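You operate a simulated robot arm through the tools that you are given. There is no shell and no other tool. Be economical: measure what you need, move in short steps, check, and stop when the job is done.

Carry out the task below with a simulated robot arm. There is one attempt and no reset: what you move stays moved.

TASK
Open the table drawer, put both lip seals from the marking board away in the inside of the table drawer, then shut the drawer.

Only the result counts: the job must be done as asked and must still hold three seconds after the hand-in. Knocking over, shifting, dropping, spilling or breaking anything else fails it. A push-on lid holds only when it is set on centred and level and pressed home; a screw cap is set on level and turned clockwise until tight.

THE ROBOT
A 7-joint arm with a two-finger parallel gripper on a trunk, on a base that drives. Base frame: it is fixed to the floor where the robot stands at the start and does not move with it; the origin is under the middle of the robot, x ahead of it, y to its left, z up. Units: mm, degrees, N and s.
With the tool pointing down near the work surface it reaches from about 100 to 680 mm from the robot's upright axis, wherever it stands. Its first joint turns from -166.0 to 166.0 degrees. Places, roughly: table drawer [500, 0, 800]; inside of the table drawer [600, 0, 800]; lip seal [-1250, -2000, 1000]. Payload 1.57 kg.
Tool frame: the origin (TCP) lies between the finger pads and is the grasp point; the fingertips stand 30 mm ahead of it; z points along the fingers, y is the line along which they close. Largest opening 110 mm; finger width 24, thickness 12; the body of the gripper, 48 by 112 mm, starts 78 mm behind the TCP.
Orientation is told as [roll, pitch, yaw] about the base's x, y, z axes, in that order, counted from this pose: with the fingers straight down and closing along the base's y, the tool's x points along the base's -x, its y along +y and its z along -z.

THE INTERFACE
- The arm moves only by the tool drive_tool. Its argument "steps" is a list of rows, each a list of 7 numbers: the finger opening in mm, from 0 to 110, then the shift along the tool's x, y, z in mm, then the turn, a rotation vector about the tool's x, y, z in degrees. In form: [[hand, x, y, z, ax, ay, az], ...]. A call has 1 to 10 rows; each row shifts and turns the commanded pose from where the row before left it, along the tool's axes as they then stand. Each row takes 0.2 s and may step no farther than 50 mm and 8.6 degrees from the row before; otherwise, or with a gripper value out of range, the whole call is refused. Where a pose cannot be reached the arm comes as near as it can. A force on the tool above 40 N (or 10 N above the force at the start of the call, whichever is more), or a blocked arm, ends the call early, and 0.2 s more pass. Each finger travels about 45 mm/s and halts on what it meets, pressing with about 29 N; the grip force reading is that of the motor and also rises with nothing between the fingers. The clock runs only during rows and for 0.2 s after the last one: add rows that do not move to give the fingers time. It gives the time, the measured TCP pose, the force on the tool (base axes), the opening and the grip force at its end, in the units of the frame above (readings bear some noise).
- Cameras (640 x 400 px; columns grow to the right, rows downward): "scene" is now at [17.7, 133, 1411.7]; the picture's right is [-0.25, -0.97, 0.00], its down [-0.71, 0.19, -0.68] and it looks along [0.66, -0.17, -0.73] (base axes); focal length 294 px, centre (320, 200). "wrist" rides on the gripper at [70, 16, -141] in the tool frame; the picture's right is [-0.23, 0.97, 0.00], its down [-0.86, -0.20, -0.48] and it looks along [-0.47, -0.11, 0.88] (tool axes); focal length 222 px, centre (320, 200). There is no depth. A picture from a camera that has moved, and an enlarged one, comes with that camera's place and axes in the base frame and with its lens.
- camera(camera): a new picture of that camera. The clock stands still meanwhile.
- slide_trunk(by): slides the trunk up (or, below 0, down) by that many mm; the arm and the scene camera ride with it, the base frame stays. It gives what a move gives, with no picture.
- drive_base(legs): drives the robot by 1 to 6 legs, each [ahead, turn to the left] in mm and degrees, along the robot's own axes; the way and the turn of a leg run together, so that a leg with both is an arc; at most 1500 mm and 180 degrees a leg. The arm and the cameras ride along, it lands a little off, and it stops where it bumps. It gives what a move gives.
- head_to(pan, tilt): turns the head with the scene camera to pan (to the left, within 155 degrees either way) and tilt (down, from -29 to 69), counted from straight ahead of the robot. It gives what a move gives.
- enlarge(camera, box): a new picture of the part [left, top, right, bottom] of that camera's present view, enlarged. The clock stands still meanwhile.
- sign_off(): hands the job in; it is judged then, once.

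Work in short steps. Places have to be worked out from the pictures, the camera data and where the tool is seen: move nearer, look again, correct. Check each grasp and each placing, and mend what went wrong. You have 165 turns and 128 pictures in all, those below and enlarged ones among them. Open the gripper and draw the arm clear of the work before you hand the job in, unless the task says otherwise; then end with one line.

The tools are called after ">>>" as name(argument=value, ...) on one line, values as JSON. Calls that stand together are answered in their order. drive_tool: Moves the arm, as the interface text tells. Its arguments: {"type":"object","properties":{"steps":{"type":"array"}},"required":["steps"]} The other tools are called the same way: slide_trunk (by) slides the trunk up or down; drive_base (legs) drives the base; head_to (pan, tilt) turns the head that bears the scene camera; camera (camera) takes a picture; enlarge (camera, box) takes an enlarged picture of a part of a camera's view; sign_off () hands the job in.

At the start:

```text
time_s: 0.0
tcp_pos: [442.1, -190.8, 1037.2]
tool_rot: [0.0, 0.0, 0.0]
wrist_force: [-0.9, -0.3, -0.6]
finger_gap: 109.8
grasp_force: 0.0
trunk travel left (down, up): [-350.0, 240.0]
robot x, y, heading: [0.3, 2.5, -0.0]
head pan, tilt: [-14.7, 47.2]
```

scene: 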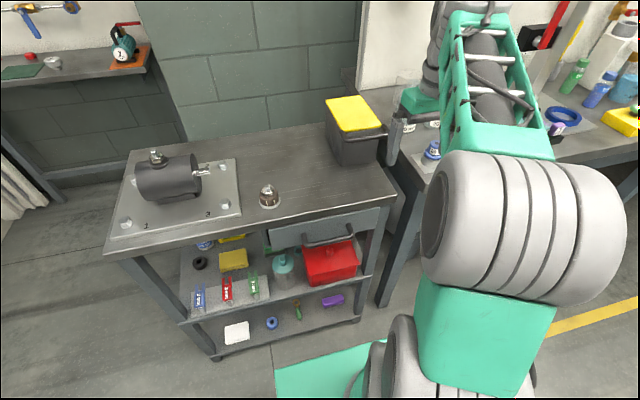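
wrist: 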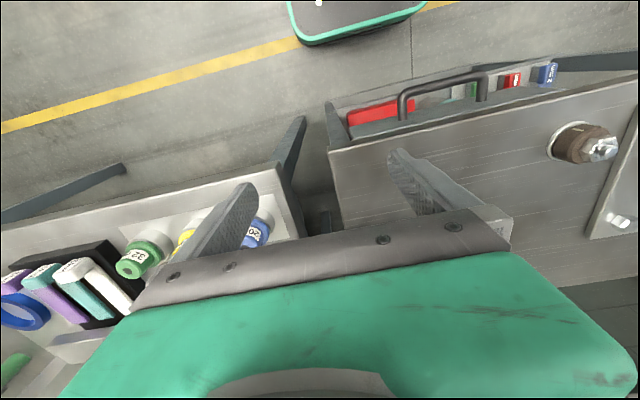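

I enlarge the drawer area first, to find the handle and how it is built.

>>> enlarge(camera="scene", box=[240, 180, 400, 280])

>>> enlarge(camera="wrist", box=[300, 40, 620, 240])

```text
4.00 times, centred on (320, 230) of scene
camera zoom: at [17.7, 133.0, 1411.7], right [-0.25, -0.97, 0.0], down [-0.71, 0.19, -0.68], along [0.66, -0.17, -0.73], focal length 1176 px, centre (320, 80)
```

zoom: 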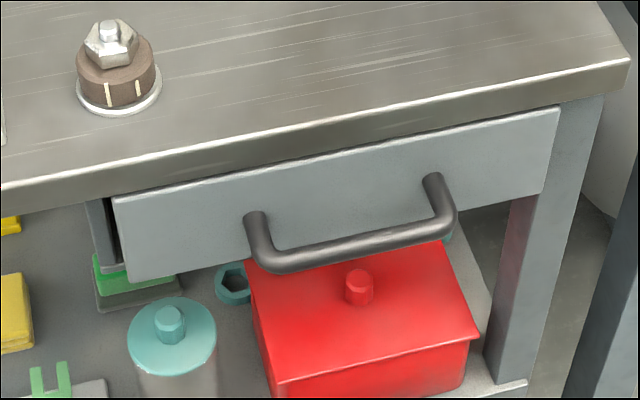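

```text
2.00 times, centred on (460, 140) of wrist
camera zoom: at [371.5, -176.3, 1177.2], right [0.23, 0.97, 0.0], down [0.86, -0.2, 0.48], along [0.47, -0.11, -0.88], focal length 444 px, centre (40, 320)
```

zoom: 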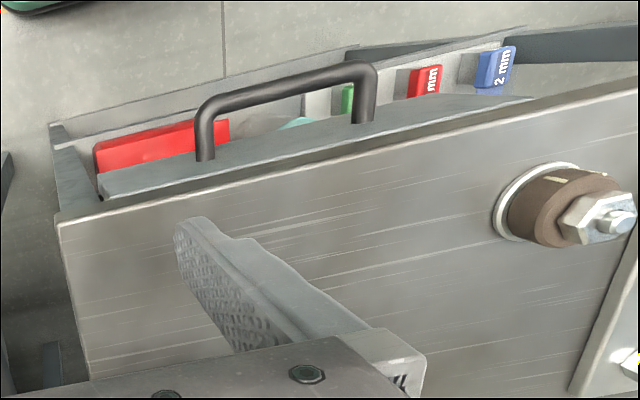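

The handle bar is triangulated to run along y at about x=418, z=815, from y≈-60 to 58. I back the tool to x≈300, y≈0 and start turning it so the fingers will close across the bar.

>>> drive_tool(steps=[[80, 30, 38, 0, 0, 0, 0], [80, 30, 38, 0, 0, 0, 0], [80, 30, 38, 0, 0, 0, 0], [80, 30, 38, 0, 0, 0, 0], [80, 30, 38, 0, 0, 0, 0], [80, 0, 0, 0, 0, 0, 8.5], [80, 0, 0, 0, 0, 0, 8.5], [80, 0, 0, 0, 0, 0, 8.5], [80, 0, 0, 0, 0, 0, 8.5], [80, 0, 0, 0, 0, 0, 8.5]])

>>> drive_tool(steps=[[80, 0, 0, 0, 0, 0, 8.5], [80, 0, 0, 0, 0, 0, 8.5], [80, 0, 0, 0, 0, 0, 8.5], [80, 0, 0, 0, 0, 0, 8.5], [80, 0, 0, 0, 0, 0, 8.5], [80, 0, 0, 0, 0, 0, 5], [80, 0, 0, 0, 0, 0, 0]])

```text
time_s: 2.2
tcp_pos: [294.8, -1.2, 1026.3]
tool_rot: [-1.2, 1.3, -42.5]
wrist_force: [-0.1, 0.0, -0.1]
finger_gap: 80.0
grasp_force: 0.0
trunk travel left (down, up): [-350.0, 240.0]
robot x, y, heading: [1.2, -4.0, 0.0]
head pan, tilt: [-14.7, 47.2]
```

```text
time_s: 3.8
tcp_pos: [293.9, -2.0, 1027.9]
tool_rot: [-1.7, 0.0, -90.0]
wrist_force: [-0.3, 0.8, 1.1]
finger_gap: 80.2
grasp_force: 0.0
trunk travel left (down, up): [-350.0, 240.0]
robot x, y, heading: [2.8, 1.9, 0.3]
head pan, tilt: [-14.7, 47.2]
```

The tool is turned 90°, and I now tilt it about 40° so it points forward and down.

>>> drive_tool(steps=[[80, 0, 0, 0, -8, 0, 0], [80, 0, 0, 0, -8, 0, 0], [80, 0, 0, 0, -8, 0, 0], [80, 0, 0, 0, -8, 0, 0], [80, 0, 0, 0, -8, 0, 0], [80, 0, 0, 0, 0, 0, 0]])

>>> camera(camera="scene")

>>> camera(camera="wrist")

```text
time_s: 4.4
tcp_pos: [303.2, -5.4, 975.6]
tool_rot: [-0.5, -0.9, -91.1]
wrist_force: [0.3, 0.0, -0.5]
finger_gap: 79.8
grasp_force: 0.1
trunk travel left (down, up): [-350.0, 240.0]
robot x, y, heading: [0.1, -3.5, -0.1]
head pan, tilt: [-14.7, 47.2]
stopped in row 2: the arm was blocked; the commanded pose is now the measured one
```

```text
123 pictures are left
camera scene: at [17.6, 133.1, 1413.7], right [-0.25, -0.97, 0.0], down [-0.71, 0.19, -0.68], along [0.66, -0.17, -0.73], focal length 294 px, centre (320, 200)
```

scene: 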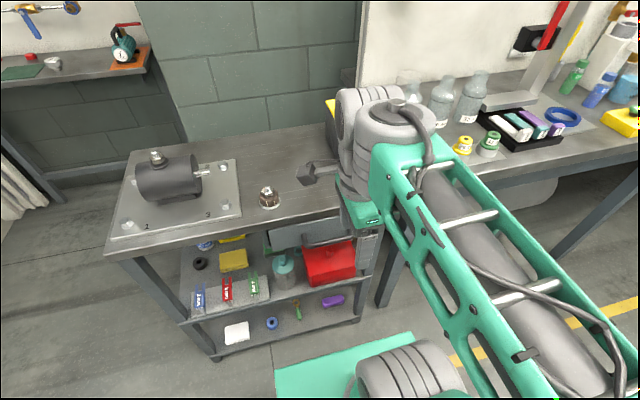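

```text
122 pictures are left
camera wrist: at [321.7, 64.6, 1116.0], right [0.97, -0.24, 0.0], down [-0.21, -0.85, 0.49], along [-0.12, -0.48, -0.87], focal length 222 px, centre (320, 200)
```

wrist: 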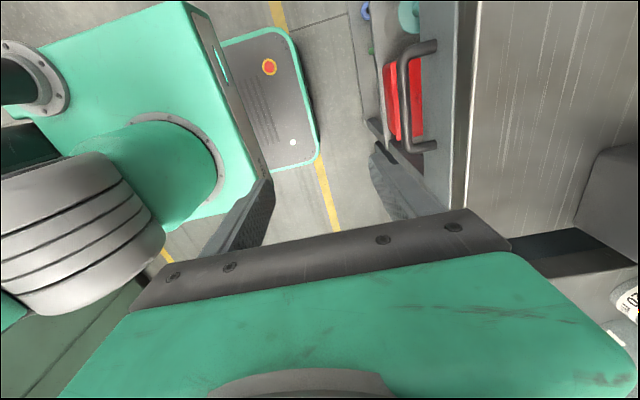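

The tilt was blocked because the arm is folded too close to the robot. I drive back 250 mm, which lets the arm stretch out more.

>>> drive_base(legs=[[-250, 0]])

>>> drive_tool(steps=[[80, 0, 35, 0, 0, 0, 0], [80, 0, 35, 0, 0, 0, 0], [80, 0, 35, 0, 0, 0, 0], [80, 0, 35, 0, 0, 0, 0], [80, 0, 35, 0, 0, 0, 0], [80, 0, 35, 0, 0, 0, 0], [80, 0, 0, 0, -8, 0, 0], [80, 0, 0, 0, -8, 0, 0], [80, 0, 0, 0, 0, 0, 0]])

```text
time_s: 6.2
tcp_pos: [50.7, -5.2, 974.6]
tool_rot: [-0.4, -0.6, -91.1]
wrist_force: [-0.6, 0.6, 0.0]
finger_gap: 80.1
grasp_force: 0.1
trunk travel left (down, up): [-350.0, 240.0]
robot x, y, heading: [-253.5, -4.7, 0.3]
head pan, tilt: [-14.7, 47.2]
```

```text
time_s: 8.2
tcp_pos: [260.9, -9.4, 972.3]
tool_rot: [15.7, -0.7, -91.1]
wrist_force: [-0.5, -0.3, -0.4]
finger_gap: 79.9
grasp_force: 0.1
trunk travel left (down, up): [-350.0, 240.0]
robot x, y, heading: [-254.5, -0.3, -0.3]
head pan, tilt: [-14.7, 47.2]
```

The tilt works now. I continue it to about 48°.

>>> drive_tool(steps=[[80, 0, 0, 0, -8, 0, 0], [80, 0, 0, 0, -8, 0, 0], [80, 0, 0, 0, -8, 0, 0], [80, 0, 0, 0, -8, 0, 0], [80, 0, 0, 0, 0, 0, 0]])

>>> camera(camera="wrist")

>>> camera(camera="scene")

```text
time_s: 9.4
tcp_pos: [261.3, -9.1, 971.8]
tool_rot: [47.6, -0.7, -91.0]
wrist_force: [0.2, 0.1, 0.4]
finger_gap: 80.0
grasp_force: 0.0
trunk travel left (down, up): [-350.0, 240.0]
robot x, y, heading: [-251.3, 1.9, -0.1]
head pan, tilt: [-14.7, 47.2]
```

```text
121 pictures are left
camera wrist: at [167.4, 61.7, 1078.2], right [0.65, -0.23, 0.72], down [-0.5, -0.84, 0.19], along [0.57, -0.49, -0.67], focal length 222 px, centre (320, 200)
```

wrist: 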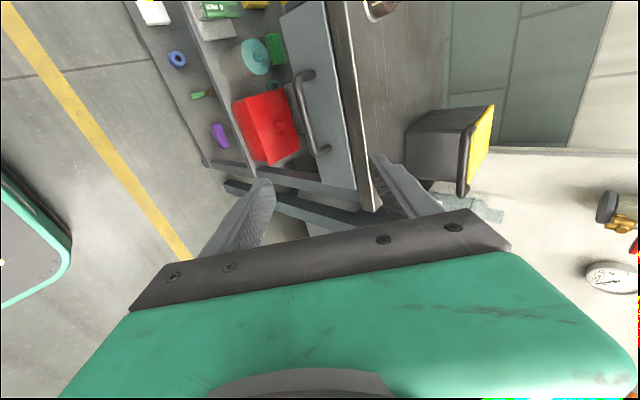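

```text
120 pictures are left
camera scene: at [-235.4, 133.3, 1411.7], right [-0.26, -0.97, 0.0], down [-0.71, 0.19, -0.68], along [0.66, -0.17, -0.73], focal length 294 px, centre (320, 200)
```

scene: 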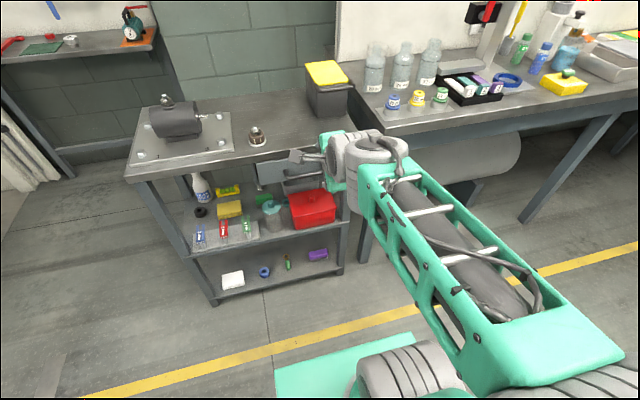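

I enlarge the handle in the wrist view to refine its place.

>>> enlarge(camera="wrist", box=[240, 40, 400, 140])

>>> enlarge(camera="scene", box=[230, 120, 390, 220])

```text
4.00 times, centred on (320, 90) of wrist
camera zoom: at [167.4, 61.7, 1078.2], right [0.65, -0.23, 0.72], down [-0.5, -0.84, 0.19], along [0.57, -0.49, -0.67], focal length 888 px, centre (320, 640)
```

zoom: 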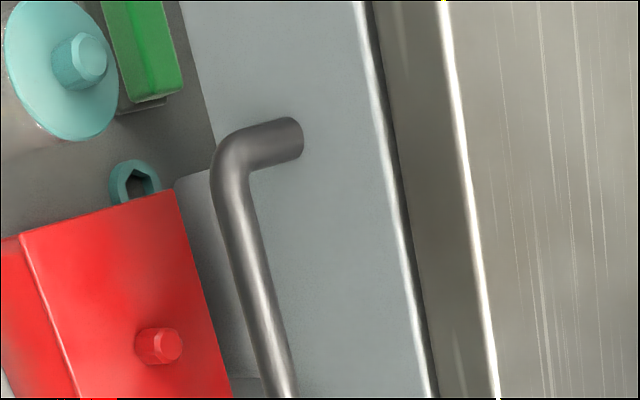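

```text
4.00 times, centred on (310, 170) of scene
camera zoom: at [-235.4, 133.3, 1411.7], right [-0.26, -0.97, 0.0], down [-0.71, 0.19, -0.68], along [0.66, -0.17, -0.73], focal length 1176 px, centre (360, 320)
```

zoom: 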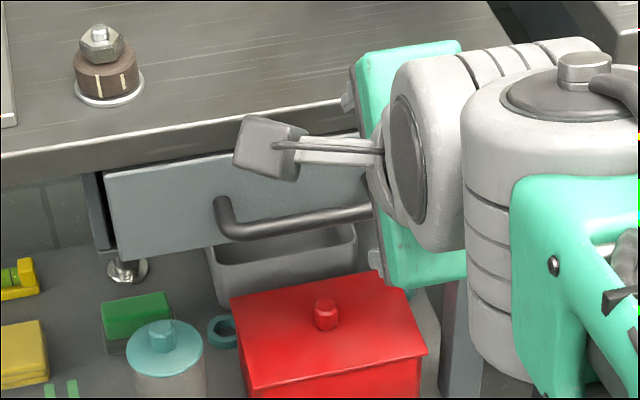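

The handle stays at about x≈415, z≈812, with the table edge at x≈408 and the drawer face near 445. A flatter approach gives more clearance, so I tilt to about 72° and lower while staying back.

>>> drive_tool(steps=[[50, 0, 0, 0, -8, 0, 0], [50, 0, 0, 0, -8, 0, 0], [50, 0, 0, 0, -8, 0, 0], [50, 0, -35, 11, 0, 0, 0], [50, 0, -35, 11, 0, 0, 0], [50, 0, -35, 11, 0, 0, 0], [50, 0, -35, 11, 0, 0, 0], [50, 0, 0, 0, 0, 0, 0]])

>>> camera(camera="wrist")

>>> camera(camera="scene")

```text
time_s: 11.2
tcp_pos: [258.9, -12.3, 826.6]
tool_rot: [71.6, -0.7, -91.1]
wrist_force: [-0.3, 0.4, 0.2]
finger_gap: 50.0
grasp_force: 0.1
trunk travel left (down, up): [-350.0, 240.0]
robot x, y, heading: [-256.1, 4.0, -0.1]
head pan, tilt: [-14.7, 47.2]
```

```text
117 pictures are left
camera wrist: at [130.5, 58.9, 884.9], right [0.3, -0.22, 0.93], down [-0.53, -0.85, -0.03], along [0.79, -0.49, -0.37], focal length 222 px, centre (320, 200)
```

wrist: 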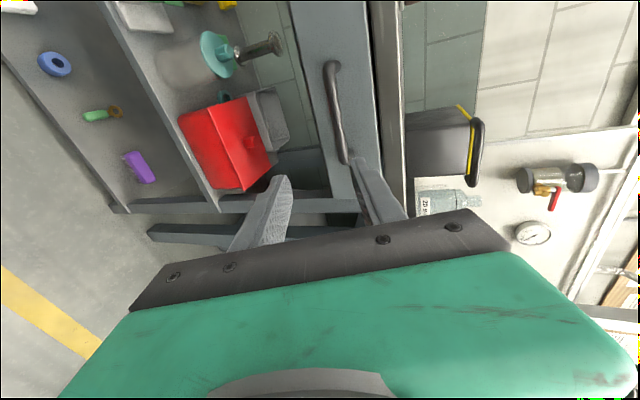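

```text
116 pictures are left
camera scene: at [-235.1, 133.3, 1411.7], right [-0.26, -0.97, 0.0], down [-0.71, 0.19, -0.68], along [0.66, -0.17, -0.73], focal length 294 px, centre (320, 200)
```

scene: 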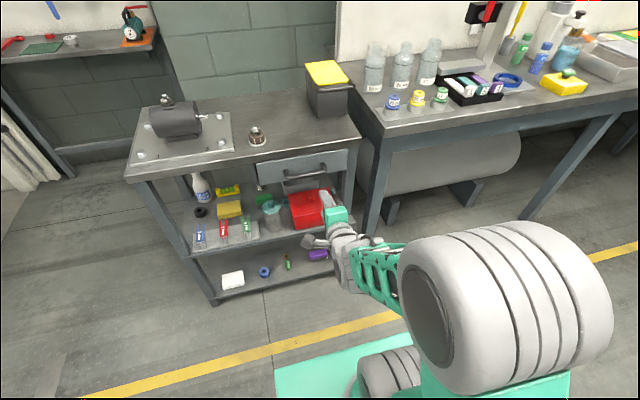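

Combining the wrist views gives the bar at about x≈420, z≈802. I approach to just short of it and look again.

>>> drive_tool(steps=[[50, 4, 4.5, 37.5, 0, 0, 0], [50, 4, 4.5, 37.5, 0, 0, 0], [50, 4, 4.5, 37.5, 0, 0, 0], [50, 0, 0, 0, 0, 0, 0]])

>>> camera(camera="wrist")

>>> enlarge(camera="scene", box=[230, 120, 390, 220])

```text
time_s: 12.2
tcp_pos: [370.1, -2.7, 803.0]
tool_rot: [71.5, -0.6, -91.1]
wrist_force: [0.3, 0.2, -0.7]
finger_gap: 50.2
grasp_force: 0.0
trunk travel left (down, up): [-350.0, 240.0]
robot x, y, heading: [-255.4, 0.6, -0.1]
head pan, tilt: [-14.7, 47.2]
```

```text
115 pictures are left
camera wrist: at [242.3, 68.7, 861.5], right [0.3, -0.22, 0.93], down [-0.53, -0.84, -0.03], along [0.79, -0.49, -0.38], focal length 222 px, centre (320, 200)
```

wrist: 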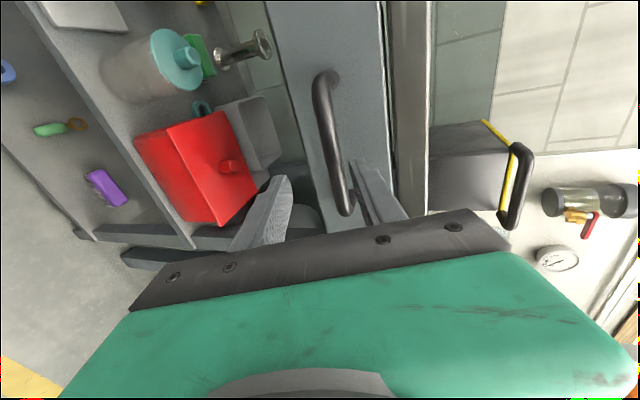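

```text
4.00 times, centred on (310, 170) of scene
camera zoom: at [-235.0, 133.3, 1411.6], right [-0.26, -0.97, 0.0], down [-0.71, 0.19, -0.68], along [0.66, -0.17, -0.73], focal length 1176 px, centre (360, 320)
```

zoom: 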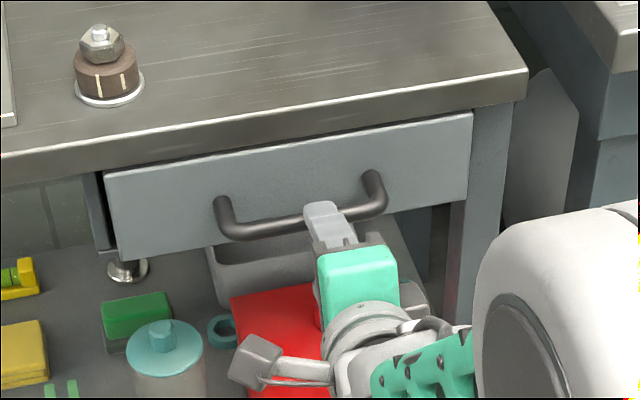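

The bar now computes to about (420, 798), roughly 11 mm above the finger axis. I shift up 10 mm and advance 30 mm so the bar lies between the fingertips.

>>> drive_tool(steps=[[42, 0, 10, 0, 0, 0, 0], [42, 0, 0, 15, 0, 0, 0], [42, 0, 0, 15, 0, 0, 0], [42, 0, 0, 0, 0, 0, 0]])

>>> camera(camera="wrist")

>>> enlarge(camera="scene", box=[270, 150, 350, 200])

```text
time_s: 13.2
tcp_pos: [400.9, -4.8, 803.3]
tool_rot: [71.6, -0.8, -91.1]
wrist_force: [0.2, -0.6, 0.4]
finger_gap: 42.0
grasp_force: 0.1
trunk travel left (down, up): [-350.0, 240.0]
robot x, y, heading: [-253.1, 2.4, -0.0]
head pan, tilt: [-14.7, 47.2]
```

```text
113 pictures are left
camera wrist: at [272.9, 67.7, 861.2], right [0.3, -0.22, 0.93], down [-0.53, -0.85, -0.03], along [0.79, -0.49, -0.37], focal length 222 px, centre (320, 200)
```

wrist: 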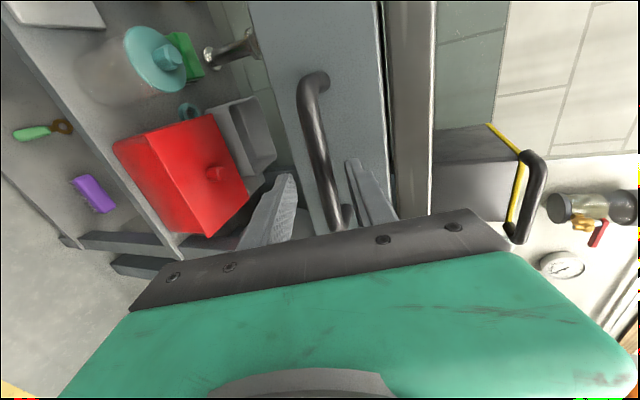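

```text
8.00 times, centred on (310, 175) of scene
camera zoom: at [-235.1, 133.3, 1411.7], right [-0.26, -0.97, 0.0], down [-0.71, 0.19, -0.68], along [0.66, -0.17, -0.73], focal length 2351 px, centre (400, 400)
```

zoom: 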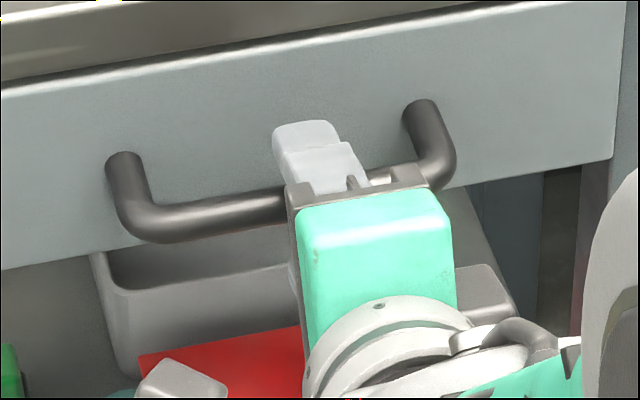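

The bar sits between the fingers, so I advance 5 mm and close on it.

>>> drive_tool(steps=[[42, 0, 0, 5, 0, 0, 0], [0, 0, 0, 0, 0, 0, 0], [0, 0, 0, 0, 0, 0, 0], [0, 0, 0, 0, 0, 0, 0], [0, 0, 0, 0, 0, 0, 0]])

```text
time_s: 14.4
tcp_pos: [407.0, -4.8, 805.1]
tool_rot: [72.1, -0.8, -91.1]
wrist_force: [0.8, 0.7, 16.8]
finger_gap: 14.9
grasp_force: 31.1
trunk travel left (down, up): [-350.0, 240.0]
robot x, y, heading: [-250.9, 3.8, 0.0]
head pan, tilt: [-14.7, 47.2]
```

Gripped at a gap of 15 mm. I pull the drawer straight back along -x.

>>> drive_tool(steps=[[0, 0, -3, -14, 0, 0, 0], [0, 0, -4.7, -14.2, 0, 0, 0], [0, 0, -4.7, -14.2, 0, 0, 0], [0, 0, -4.7, -14.2, 0, 0, 0], [0, 0, -4.7, -14.2, 0, 0, 0], [0, 0, -4.7, -14.2, 0, 0, 0], [0, 0, 0, 0, 0, 0, 0]])

>>> camera(camera="scene")

```text
time_s: 16.0
tcp_pos: [318.0, -3.6, 805.6]
tool_rot: [71.7, -0.8, -91.3]
wrist_force: [-0.2, -27.7, 21.7]
finger_gap: 14.9
grasp_force: 30.3
trunk travel left (down, up): [-350.0, 240.0]
robot x, y, heading: [-251.3, 2.0, -0.3]
head pan, tilt: [-14.7, 47.2]
```

```text
111 pictures are left
camera scene: at [-236.7, 130.6, 1412.0], right [-0.26, -0.97, 0.0], down [-0.71, 0.19, -0.68], along [0.66, -0.17, -0.73], focal length 294 px, centre (320, 200)
```

scene: 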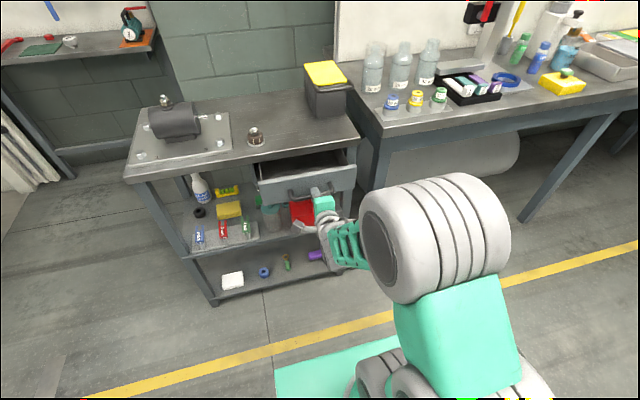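

The drawer slides with about 90 mm open so far. I pull on with a small sideways correction to relieve the lateral force.

>>> drive_tool(steps=[[0, -2, -2.7, -14.2, 0, 0, 0], [0, -1, -4, -14.2, 0, 0, 0], [0, -0.4, -4.7, -14.2, 0, 0, 0], [0, -0.4, -4.7, -14.2, 0, 0, 0], [0, -0.4, -4.7, -14.2, 0, 0, 0], [0, -0.4, -4.7, -14.2, 0, 0, 0], [0, -0.4, -4.7, -14.2, 0, 0, 0], [0, 0, 0, 0, 0, 0, 0]])

>>> camera(camera="scene")

```text
time_s: 17.8
tcp_pos: [211.6, -4.4, 805.6]
tool_rot: [71.4, -0.7, -91.1]
wrist_force: [-1.8, -1.0, 1.2]
finger_gap: 14.5
grasp_force: 30.7
trunk travel left (down, up): [-350.0, 240.0]
robot x, y, heading: [-254.6, 1.4, 0.0]
head pan, tilt: [-14.7, 47.2]
```

```text
110 pictures are left
camera scene: at [-235.7, 132.9, 1411.6], right [-0.26, -0.97, 0.0], down [-0.71, 0.19, -0.68], along [0.66, -0.17, -0.73], focal length 294 px, centre (320, 200)
```

scene: 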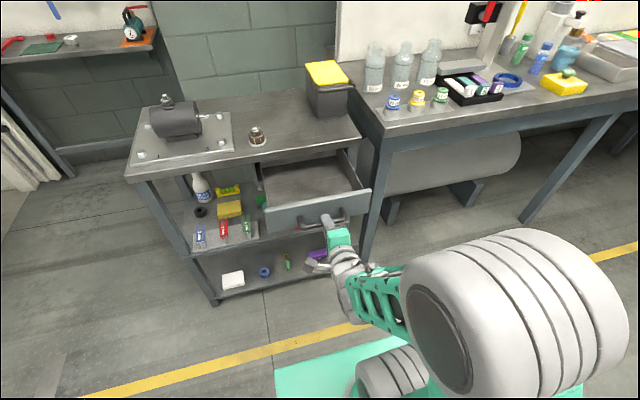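

About 195 mm open is enough. I release the bar and back the tool off.

>>> drive_tool(steps=[[42, 0, 0, 0, 0, 0, 0], [42, 0, 0, 0, 0, 0, 0], [42, 0, 0, -20, 0, 0, 0], [42, 0, 0, -30, 0, 0, 0], [42, 0, 0, -40, 0, 0, 0], [42, 0, 30, -20, 0, 0, 0], [42, 0, 40, 0, 0, 0, 0], [42, 0, 40, 0, 0, 0, 0], [42, 0, 0, 0, 0, 0, 0]])

>>> camera(camera="scene")

>>> head_to(pan=-120, tilt=25)

>>> camera(camera="scene")

```text
time_s: 19.0
tcp_pos: [175.0, -28.7, 779.6]
tool_rot: [63.8, -2.1, -95.7]
wrist_force: [0.4, 0.1, -0.8]
finger_gap: 42.3
grasp_force: 0.1
out of reach, approached as far as the arm can: row 4, 5, 6
trunk travel left (down, up): [-350.0, 240.0]
robot x, y, heading: [-259.4, 0.2, -0.1]
head pan, tilt: [-14.7, 47.2]
stopped in row 6: the arm was blocked; the commanded pose is now the measured one
```

```text
109 pictures are left
camera scene: at [-234.9, 133.2, 1408.7], right [-0.26, -0.97, 0.0], down [-0.71, 0.19, -0.68], along [0.66, -0.17, -0.73], focal length 294 px, centre (320, 200)
```

scene: 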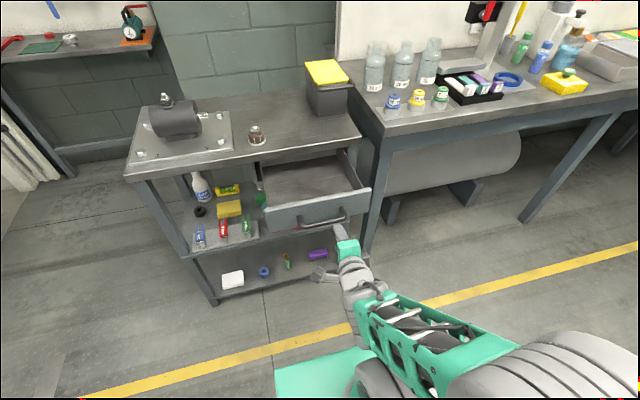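

```text
time_s: 20.9
tcp_pos: [174.1, -31.3, 782.5]
tool_rot: [63.6, -2.3, -95.9]
wrist_force: [-0.1, 0.2, -1.0]
finger_gap: 42.3
grasp_force: 0.0
trunk travel left (down, up): [-350.0, 240.0]
robot x, y, heading: [-252.8, -2.8, -0.0]
head pan, tilt: [-120.0, 25.0]
```

```text
108 pictures are left
camera scene: at [-358.2, 73.8, 1445.7], right [-0.87, 0.5, 0.0], down [0.21, 0.37, -0.91], along [-0.45, -0.78, -0.42], focal length 294 px, centre (320, 200)
```

scene: 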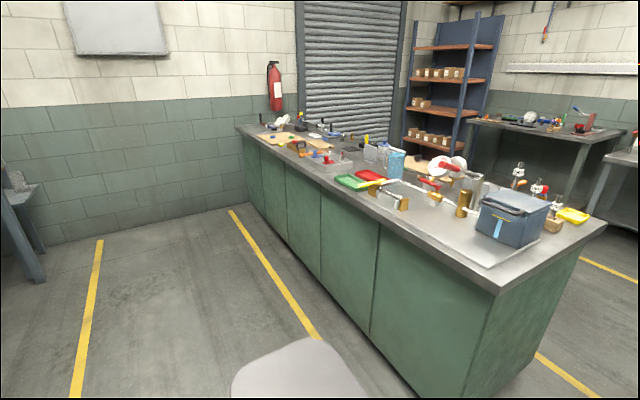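

The gripper is clear of the handle. The seals should lie near pixel (285,130), so I enlarge there.

>>> enlarge(camera="scene", box=[225, 95, 385, 195])

```text
4.00 times, centred on (305, 145) of scene
camera zoom: at [-358.2, 73.8, 1445.7], right [-0.87, 0.5, 0.0], down [0.21, 0.37, -0.91], along [-0.45, -0.78, -0.42], focal length 1176 px, centre (380, 420)
```

zoom: 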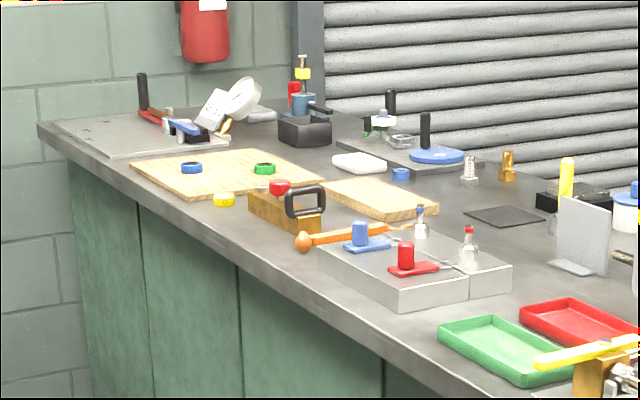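

The bench front edge lies at x≈-1000 along y, and the board sits near (-1200,-1950) with a blue and a green ring on it. I back off from the drawer and raise the tool before turning.

>>> drive_base(legs=[[-260, 0]])

>>> drive_tool(steps=[[60, 0, 35, -15, 0, 0, 0], [60, 0, 35, -15, 0, 0, 0], [60, 0, 35, -15, 0, 0, 0], [60, 0, 35, -15, 0, 0, 0], [60, 0, 35, -15, 0, 0, 0], [60, 0, 35, -15, 0, 0, 0], [60, 0, 0, 0, 8, 0, 0], [60, 0, 0, 0, 8, 0, 0], [60, 0, 0, 0, 8, 0, 0], [60, 0, 0, 0, 0, 0, 0]])

```text
time_s: 22.7
tcp_pos: [-88.9, -30.2, 780.2]
tool_rot: [63.5, -2.3, -95.8]
wrist_force: [-0.4, 0.2, 0.0]
finger_gap: 42.0
grasp_force: 0.0
trunk travel left (down, up): [-350.0, 240.0]
robot x, y, heading: [-513.2, 2.9, -0.1]
head pan, tilt: [-120.0, 25.0]
```

```text
time_s: 23.4
tcp_pos: [-113.8, -29.5, 770.8]
tool_rot: [50.4, -4.8, -95.1]
wrist_force: [-0.1, 0.5, 0.0]
finger_gap: 59.9
grasp_force: 0.1
trunk travel left (down, up): [-350.0, 240.0]
robot x, y, heading: [-515.6, -1.1, 0.2]
head pan, tilt: [-120.0, 25.0]
stopped in row 3: the arm was blocked; the commanded pose is now the measured one
```

The arm is near its fold limit, so I move it forward first, then up.

>>> drive_tool(steps=[[60, 0, 24, 30, 0, 0, 0], [60, 0, 24, 30, 0, 0, 0], [60, 0, 24, 30, 0, 0, 0], [60, 0, 24, 30, 0, 0, 0], [60, 0, 35, -29, 0, 0, 0], [60, 0, 35, -29, 0, 0, 0], [60, 0, 35, -29, 0, 0, 0], [60, 0, 35, -29, 0, 0, 0], [60, 0, 35, -29, 0, 0, 0], [60, 0, 35, -29, 0, 0, 0]])

>>> drive_tool(steps=[[60, 0, 0, 0, 8, 0, 0], [60, 0, 0, 0, 8, 0, 0], [60, 0, 0, 0, 8, 0, 0], [60, 0, 0, 0, 8, 0, 0], [60, 0, 0, 0, 8, 0, 0], [60, 0, 0, 0, 8, 0, 0], [60, 0, 0, 0, 0, 0, 0]])

```text
time_s: 25.6
tcp_pos: [41.3, -20.3, 1045.0]
tool_rot: [50.8, -4.7, -95.0]
wrist_force: [1.1, -0.4, 0.5]
finger_gap: 59.9
grasp_force: 0.0
trunk travel left (down, up): [-350.0, 240.0]
robot x, y, heading: [-518.3, 1.4, 0.1]
head pan, tilt: [-120.0, 25.0]
```

```text
time_s: 27.2
tcp_pos: [39.7, -23.1, 1044.2]
tool_rot: [8.2, -4.9, -95.1]
wrist_force: [-0.2, 0.0, -0.4]
finger_gap: 60.0
grasp_force: 0.0
out of reach, approached as far as the arm can: row 6
trunk travel left (down, up): [-350.0, 240.0]
robot x, y, heading: [-514.8, -1.2, 0.0]
head pan, tilt: [-120.0, 25.0]
```

The arm is raised and mostly upright. Now I drive toward the board side: turn right 92°, go 1900 mm, then check.

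>>> drive_base(legs=[[0, -92], [1450, 0]])

>>> head_to(pan=-40, tilt=35)

>>> camera(camera="scene")

```text
time_s: 38.4
tcp_pos: [-576.0, -2025.3, 1045.4]
tool_rot: [8.5, -4.9, 174.3]
wrist_force: [0.3, -0.9, -0.4]
finger_gap: 60.0
grasp_force: 0.1
trunk travel left (down, up): [-350.0, 240.0]
robot x, y, heading: [-547.8, -1470.6, -90.9]
head pan, tilt: [-120.0, 25.0]
```

```text
time_s: 39.9
tcp_pos: [-576.9, -2025.2, 1044.0]
tool_rot: [8.4, -4.9, 174.2]
wrist_force: [0.0, -0.2, -0.1]
finger_gap: 60.2
grasp_force: 0.0
trunk travel left (down, up): [-350.0, 240.0]
robot x, y, heading: [-545.8, -1468.6, -90.6]
head pan, tilt: [-40.0, 35.0]
```

```text
106 pictures are left
camera scene: at [-447.2, -1479.6, 1429.5], right [-0.76, 0.65, 0.0], down [0.37, 0.43, -0.82], along [-0.54, -0.62, -0.57], focal length 294 px, centre (320, 200)
```

scene: 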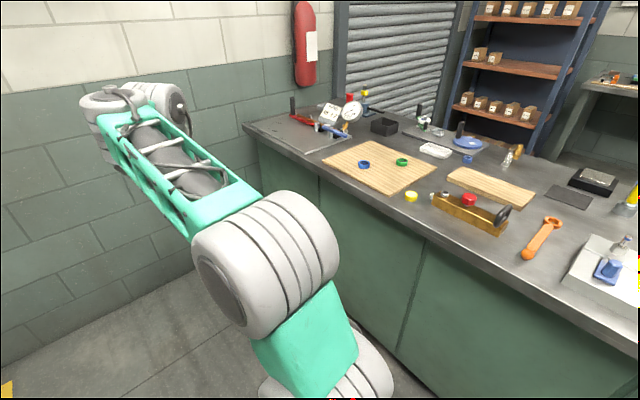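

The blue ring works out near (-1198,-2097) and the green near (-1324,-2023), with the wall at about y=-2600. I raise the trunk and retract the tool 200 mm before driving on.

>>> slide_trunk(by=120)

>>> drive_tool(steps=[[60, 0, -40, 0, 0, 0, 0], [60, 0, -40, 0, 0, 0, 0], [60, 0, -40, 0, 0, 0, 0], [60, 0, -40, 0, 0, 0, 0], [60, 0, -40, 0, 0, 0, 0], [60, 0, 0, 0, 0, 0, 0]])

>>> head_to(pan=0, tilt=35)

>>> camera(camera="scene")

```text
time_s: 41.4
tcp_pos: [-577.1, -2024.8, 1164.7]
tool_rot: [8.5, -4.9, 174.2]
wrist_force: [0.3, 0.6, -0.9]
finger_gap: 60.2
grasp_force: 0.0
trunk travel left (down, up): [-470.0, 120.0]
robot x, y, heading: [-546.7, -1464.5, -90.7]
head pan, tilt: [-40.0, 35.0]
```

```text
time_s: 42.8
tcp_pos: [-559.4, -1830.8, 1135.9]
tool_rot: [8.3, -5.0, 174.2]
wrist_force: [0.3, -0.1, 0.1]
finger_gap: 60.0
grasp_force: 0.1
trunk travel left (down, up): [-470.0, 120.0]
robot x, y, heading: [-547.6, -1470.1, -91.1]
head pan, tilt: [-40.0, 35.0]
```

```text
time_s: 43.9
tcp_pos: [-559.1, -1830.1, 1137.4]
tool_rot: [8.3, -4.9, 174.1]
wrist_force: [0.7, 0.0, -0.2]
finger_gap: 60.0
grasp_force: 0.1
trunk travel left (down, up): [-470.0, 120.0]
robot x, y, heading: [-541.1, -1470.0, -90.8]
head pan, tilt: [0.0, 35.0]
```

```text
105 pictures are left
camera scene: at [-390.9, -1500.9, 1549.5], right [-1.0, 0.01, 0.0], down [0.01, 0.57, -0.82], along [-0.01, -0.82, -0.57], focal length 294 px, centre (320, 200)
```

scene: 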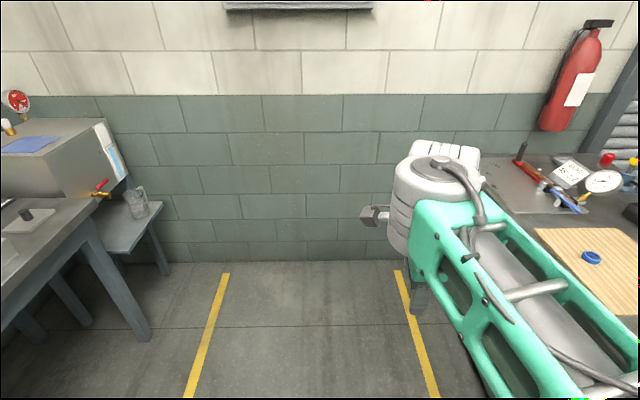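

The wall is near y≈-2960, so there is room. I drive 560 mm ahead and turn right to face the bench.

>>> drive_base(legs=[[570, 0], [0, -89]])

>>> head_to(pan=0, tilt=40)

>>> camera(camera="scene")

>>> camera(camera="wrist")

```text
time_s: 50.9
tcp_pos: [-917.1, -2026.1, 1137.3]
tool_rot: [8.4, -4.9, 84.6]
wrist_force: [-0.3, 0.0, -0.1]
finger_gap: 60.0
grasp_force: 0.0
trunk travel left (down, up): [-470.0, 120.0]
robot x, y, heading: [-558.9, -2035.0, 179.7]
head pan, tilt: [0.0, 35.0]
```

```text
time_s: 51.5
tcp_pos: [-917.6, -2026.0, 1135.8]
tool_rot: [8.4, -4.8, 84.7]
wrist_force: [-0.1, 0.6, 0.3]
finger_gap: 60.1
grasp_force: 0.1
trunk travel left (down, up): [-470.0, 120.0]
robot x, y, heading: [-556.3, -2036.8, 179.6]
head pan, tilt: [0.0, 40.0]
```

```text
104 pictures are left
camera scene: at [-581.2, -2192.5, 1542.0], right [0.0, 1.0, 0.0], down [0.64, 0.0, -0.77], along [-0.77, 0.0, -0.64], focal length 294 px, centre (320, 200)
```

scene: 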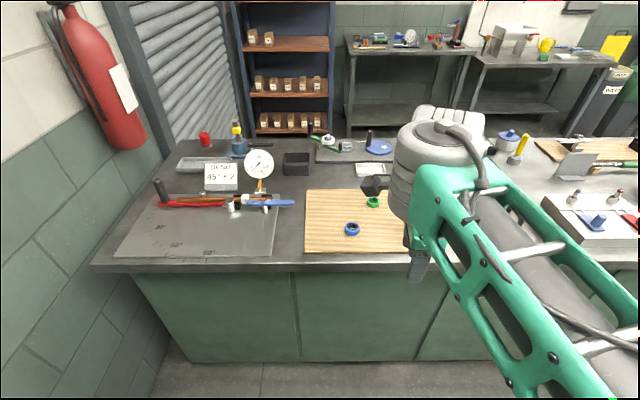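

```text
103 pictures are left
camera wrist: at [-921.6, -2108.6, 1271.2], right [-0.94, 0.3, 0.16], down [0.34, 0.79, 0.52], along [0.03, 0.54, -0.84], focal length 222 px, centre (320, 200)
```

wrist: 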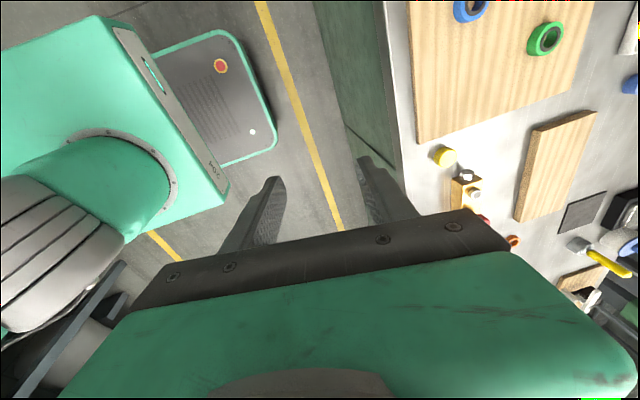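

I enlarge the board to make sure these rings are the lip seals and this is the marking board.

>>> enlarge(camera="scene", box=[290, 160, 450, 260])

>>> enlarge(camera="wrist", box=[400, 0, 640, 150])

>>> enlarge(camera="scene", box=[90, 120, 330, 270])

```text
4.00 times, centred on (370, 210) of scene
camera zoom: at [-581.2, -2192.5, 1542.0], right [0.0, 1.0, 0.0], down [0.64, 0.0, -0.77], along [-0.77, 0.0, -0.64], focal length 1176 px, centre (120, 160)
```

zoom: 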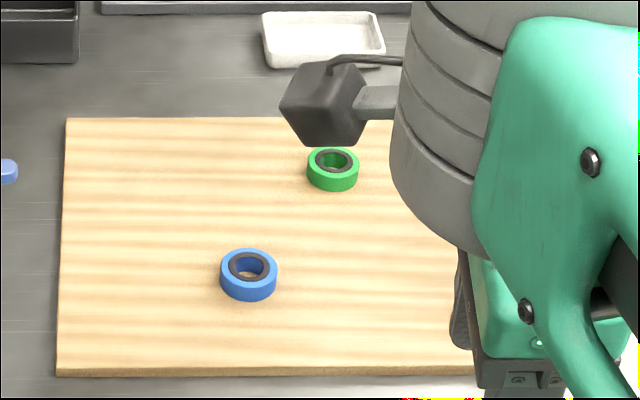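

```text
2.67 times, centred on (520, 75) of wrist
camera zoom: at [-921.6, -2108.6, 1271.2], right [-0.94, 0.3, 0.16], down [0.34, 0.79, 0.52], along [0.03, 0.54, -0.84], focal length 592 px, centre (-213, 533)
```

zoom: 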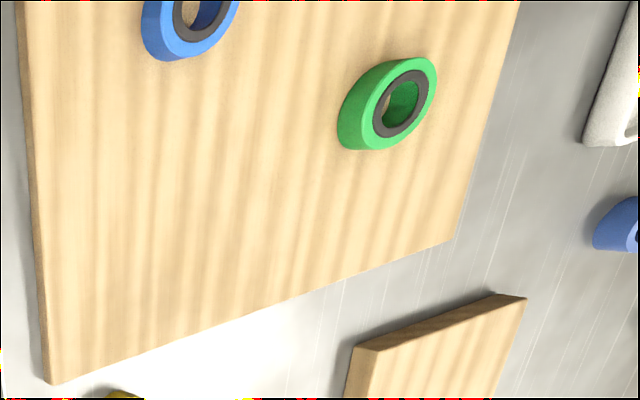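

```text
2.67 times, centred on (210, 195) of scene
camera zoom: at [-581.2, -2192.5, 1542.0], right [0.0, 1.0, 0.0], down [0.64, 0.0, -0.77], along [-0.77, 0.0, -0.64], focal length 784 px, centre (613, 213)
```

zoom: 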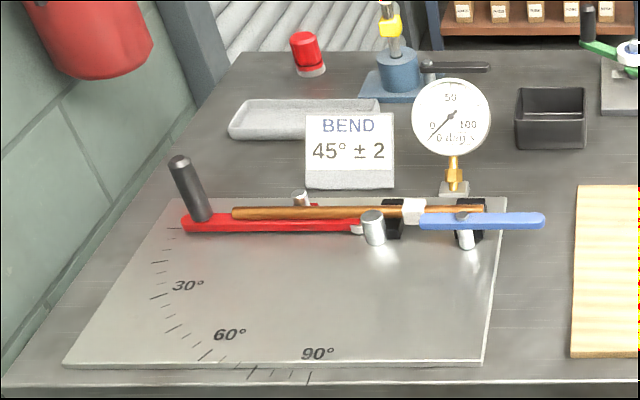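

Both rings on the wooden board are the lip seals: green at about (-1319,-2019), blue at about (-1199,-2097), tops at z≈928. I straighten the tool and turn it back to the starting yaw.

>>> drive_tool(steps=[[70, 0, 0, 0, 8.4, 0, 0], [70, 0, 0, 0, 0, 4.8, 0], [70, 0, 0, 0, 0, 0, -8.5], [70, 0, 0, 0, 0, 0, -8.5], [70, 0, 0, 0, 0, 0, -8.5], [70, 0, 0, 0, 0, 0, -8.5], [70, 0, 0, 0, 0, 0, -8.5], [70, 0, 0, 0, 0, 0, -8.5], [70, 0, 0, 0, 0, 0, -8.5], [70, 0, 0, 0, 0, 0, -8.5]])

>>> drive_tool(steps=[[70, 0, 0, 0, 0, 0, -8.5], [70, 0, 0, 0, 0, 0, -8.5], [70, 0, 0, 0, 0, 0, -8.5], [70, 0, 0, 0, 0, 0, 0]])

>>> drive_base(legs=[[110, 0]])

>>> camera(camera="wrist")

>>> camera(camera="scene")

```text
time_s: 53.7
tcp_pos: [-916.9, -2026.6, 1137.1]
tool_rot: [-0.2, -0.1, 152.9]
wrist_force: [0.0, 0.6, -0.2]
finger_gap: 70.1
grasp_force: 0.1
trunk travel left (down, up): [-470.0, 120.0]
robot x, y, heading: [-555.5, -2038.7, 179.8]
head pan, tilt: [0.0, 40.0]
```

```text
time_s: 54.7
tcp_pos: [-918.0, -2025.5, 1136.6]
tool_rot: [-0.1, 0.0, 178.3]
wrist_force: [-0.7, 0.3, 0.6]
finger_gap: 70.0
grasp_force: 0.1
trunk travel left (down, up): [-470.0, 120.0]
robot x, y, heading: [-555.9, -2037.6, 179.8]
head pan, tilt: [0.0, 40.0]
```

```text
time_s: 55.9
tcp_pos: [-1029.7, -2025.5, 1136.3]
tool_rot: [-0.2, 0.1, 178.2]
wrist_force: [0.8, -0.6, 0.6]
finger_gap: 69.7
grasp_force: 0.1
trunk travel left (down, up): [-470.0, 120.0]
robot x, y, heading: [-665.1, -2034.6, 179.9]
head pan, tilt: [0.0, 40.0]
```

```text
99 pictures are left
camera wrist: at [-960.4, -2045.1, 1276.3], right [-0.26, -0.97, 0.0], down [-0.85, 0.22, 0.48], along [-0.46, 0.12, -0.88], focal length 222 px, centre (320, 200)
```

wrist: 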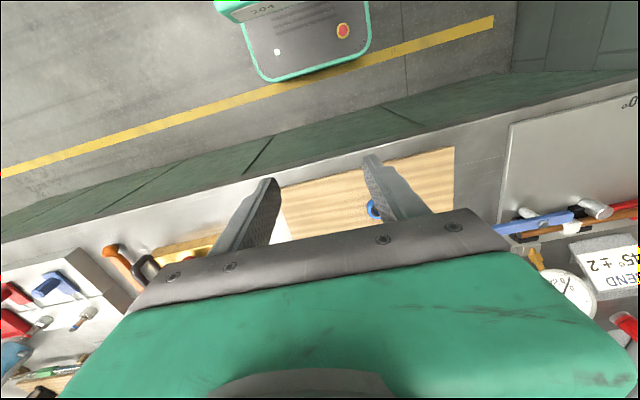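

```text
98 pictures are left
camera scene: at [-692.2, -2192.1, 1541.9], right [0.0, 1.0, 0.0], down [0.64, 0.0, -0.77], along [-0.77, 0.0, -0.64], focal length 294 px, centre (320, 200)
```

scene: 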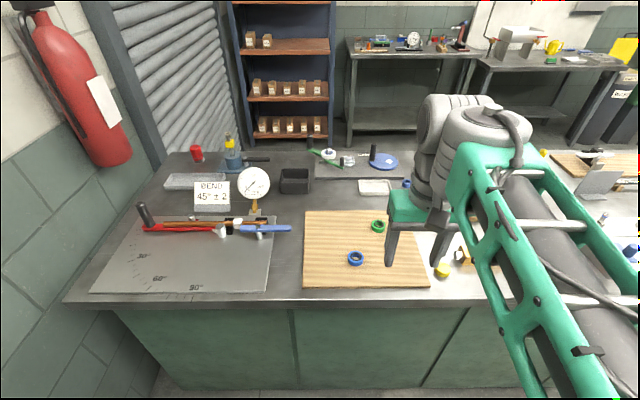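

The scene view again gives blue at (-1197,-2097) and green at (-1315,-2020). I move above the blue seal.

>>> drive_tool(steps=[[75, -33, 15.5, 10, 0, 0, 0], [75, -33, 15.5, 10, 0, 0, 0], [75, -33, 15.5, 30, 0, 0, 0], [75, -33, 15.5, 38, 0, 0, 0], [75, -33, 15.5, 38, 0, 0, 0], [75, 0, 0, 0, 0, 0, 0]])

>>> camera(camera="wrist")

>>> enlarge(camera="scene", box=[290, 180, 450, 280])

```text
refused: row 4 steps farther than a row can; nothing moved
```

```text
97 pictures are left
camera wrist: at [-960.4, -2045.1, 1276.3], right [-0.26, -0.97, 0.0], down [-0.85, 0.22, 0.48], along [-0.46, 0.12, -0.88], focal length 222 px, centre (320, 200)
```

wrist: 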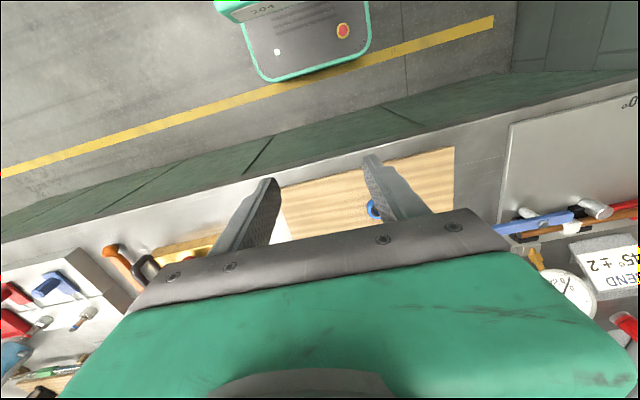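

```text
4.00 times, centred on (370, 230) of scene
camera zoom: at [-692.2, -2192.1, 1541.9], right [0.0, 1.0, 0.0], down [0.64, 0.0, -0.77], along [-0.77, 0.0, -0.64], focal length 1176 px, centre (120, 80)
```

zoom: 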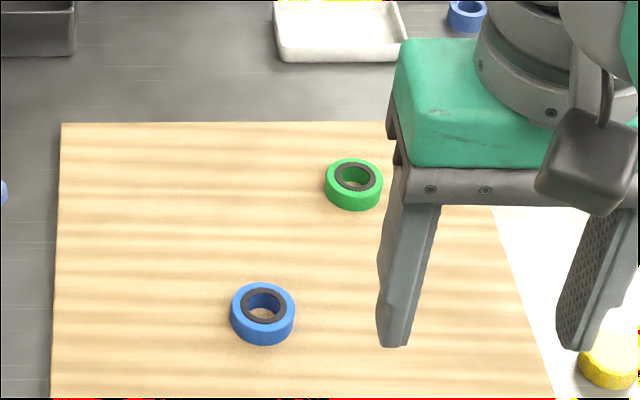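

The step was too long and was refused. The refined places are blue (-1197,-2097) and green (-1318,-2019), about 43 mm across, so I repeat with shorter steps.

>>> drive_tool(steps=[[75, -33, 15.5, 20, 0, 0, 0], [75, -33, 15.5, 20, 0, 0, 0], [75, -33, 15.5, 20, 0, 0, 0], [75, -33, 15.5, 20, 0, 0, 0], [75, -33, 15.5, 20, 0, 0, 0], [75, 0, 0, 25, 0, 0, 0], [75, 0, 0, 0, 0, 0, 0]])

>>> camera(camera="wrist")

>>> enlarge(camera="scene", box=[290, 180, 450, 280])

```text
time_s: 57.5
tcp_pos: [-1193.2, -2097.6, 1010.1]
tool_rot: [-0.2, 0.0, 178.2]
wrist_force: [0.5, 0.5, -0.1]
finger_gap: 75.0
grasp_force: 0.0
trunk travel left (down, up): [-470.0, 120.0]
robot x, y, heading: [-666.9, -2035.3, 179.8]
head pan, tilt: [0.0, 40.0]
```

```text
95 pictures are left
camera wrist: at [-1125.7, -2117.5, 1150.7], right [-0.26, -0.97, 0.0], down [-0.85, 0.22, 0.48], along [-0.46, 0.12, -0.88], focal length 222 px, centre (320, 200)
```

wrist: 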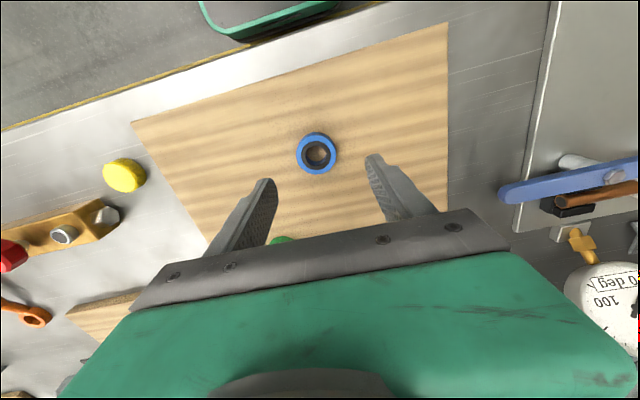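

```text
4.00 times, centred on (370, 230) of scene
camera zoom: at [-691.6, -2192.0, 1542.0], right [0.0, 1.0, 0.0], down [0.64, 0.0, -0.77], along [-0.77, 0.0, -0.64], focal length 1176 px, centre (120, 80)
```

zoom: 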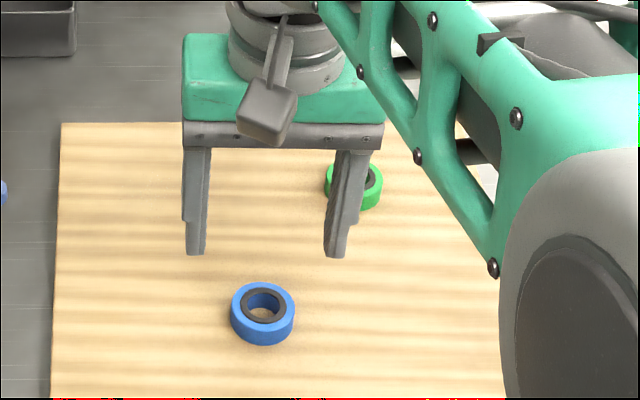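

Both cameras put the blue seal within a few mm under the TCP. I descend 62 mm and look.

>>> drive_tool(steps=[[75, 0, 0, 31, 0, 0, 0], [75, 0, 0, 31, 0, 0, 0], [75, 0, 0, 0, 0, 0, 0]])

>>> camera(camera="wrist")

>>> enlarge(camera="scene", box=[290, 200, 450, 300])

```text
time_s: 58.3
tcp_pos: [-1194.6, -2096.0, 948.9]
tool_rot: [0.0, 0.0, 178.2]
wrist_force: [0.4, 0.3, -0.8]
finger_gap: 75.1
grasp_force: 0.0
trunk travel left (down, up): [-470.0, 120.0]
robot x, y, heading: [-664.2, -2035.6, 179.7]
head pan, tilt: [0.0, 40.0]
```

```text
93 pictures are left
camera wrist: at [-1125.7, -2116.3, 1087.5], right [-0.26, -0.97, 0.0], down [-0.85, 0.22, 0.48], along [-0.46, 0.12, -0.88], focal length 222 px, centre (320, 200)
```

wrist: 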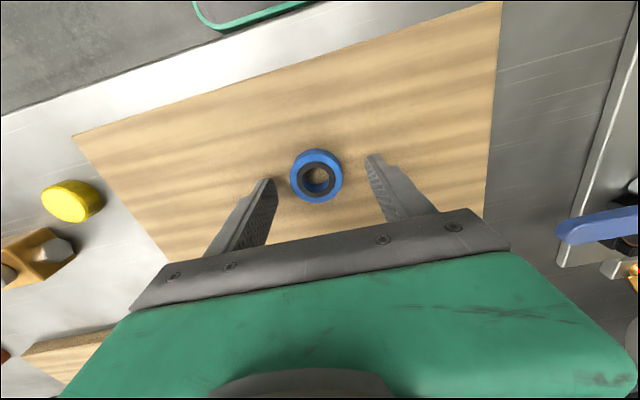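

```text
4.00 times, centred on (370, 250) of scene
camera zoom: at [-691.9, -2192.1, 1541.9], right [0.0, 1.0, 0.0], down [0.64, 0.0, -0.77], along [-0.77, 0.0, -0.64], focal length 1176 px, centre (120, 0)
```

zoom: 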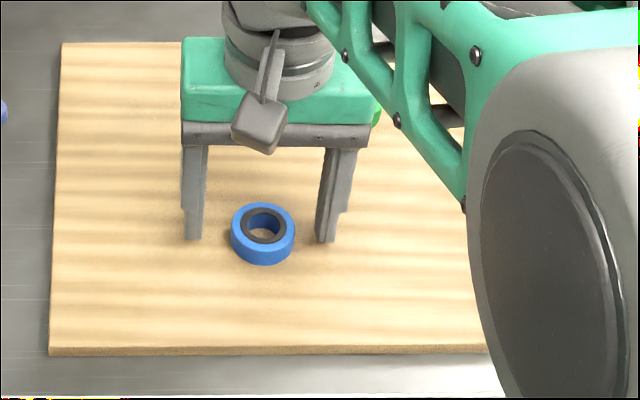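

The ring is centred between the fingers and the tips are about 8 mm above the board. I lower 4 mm and close.

>>> drive_tool(steps=[[75, 0, 0, 4, 0, 0, 0], [20, 0, 0, 0, 0, 0, 0], [20, 0, 0, 0, 0, 0, 0], [20, 0, 0, 0, 0, 0, 0], [20, 0, 0, 0, 0, 0, 0]])

>>> camera(camera="wrist")

```text
time_s: 59.5
tcp_pos: [-1194.5, -2096.2, 944.5]
tool_rot: [-0.1, -0.1, 178.1]
wrist_force: [-1.0, 0.4, 0.8]
finger_gap: 38.5
grasp_force: 28.6
trunk travel left (down, up): [-470.0, 120.0]
robot x, y, heading: [-666.9, -2038.7, 180.0]
head pan, tilt: [0.0, 40.0]
```

```text
91 pictures are left
camera wrist: at [-1126.2, -2116.6, 1084.5], right [-0.26, -0.97, 0.0], down [-0.85, 0.22, 0.48], along [-0.46, 0.12, -0.88], focal length 222 px, centre (320, 200)
```

wrist: 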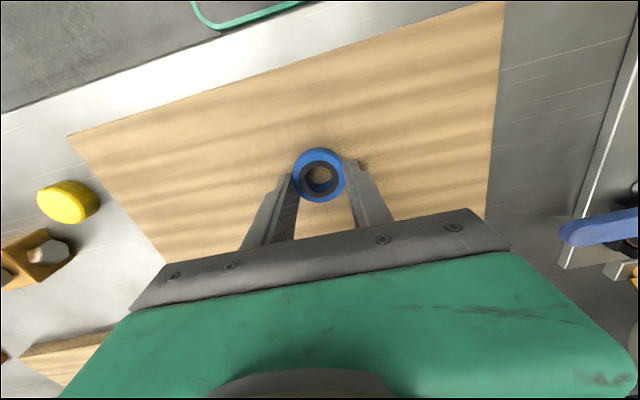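

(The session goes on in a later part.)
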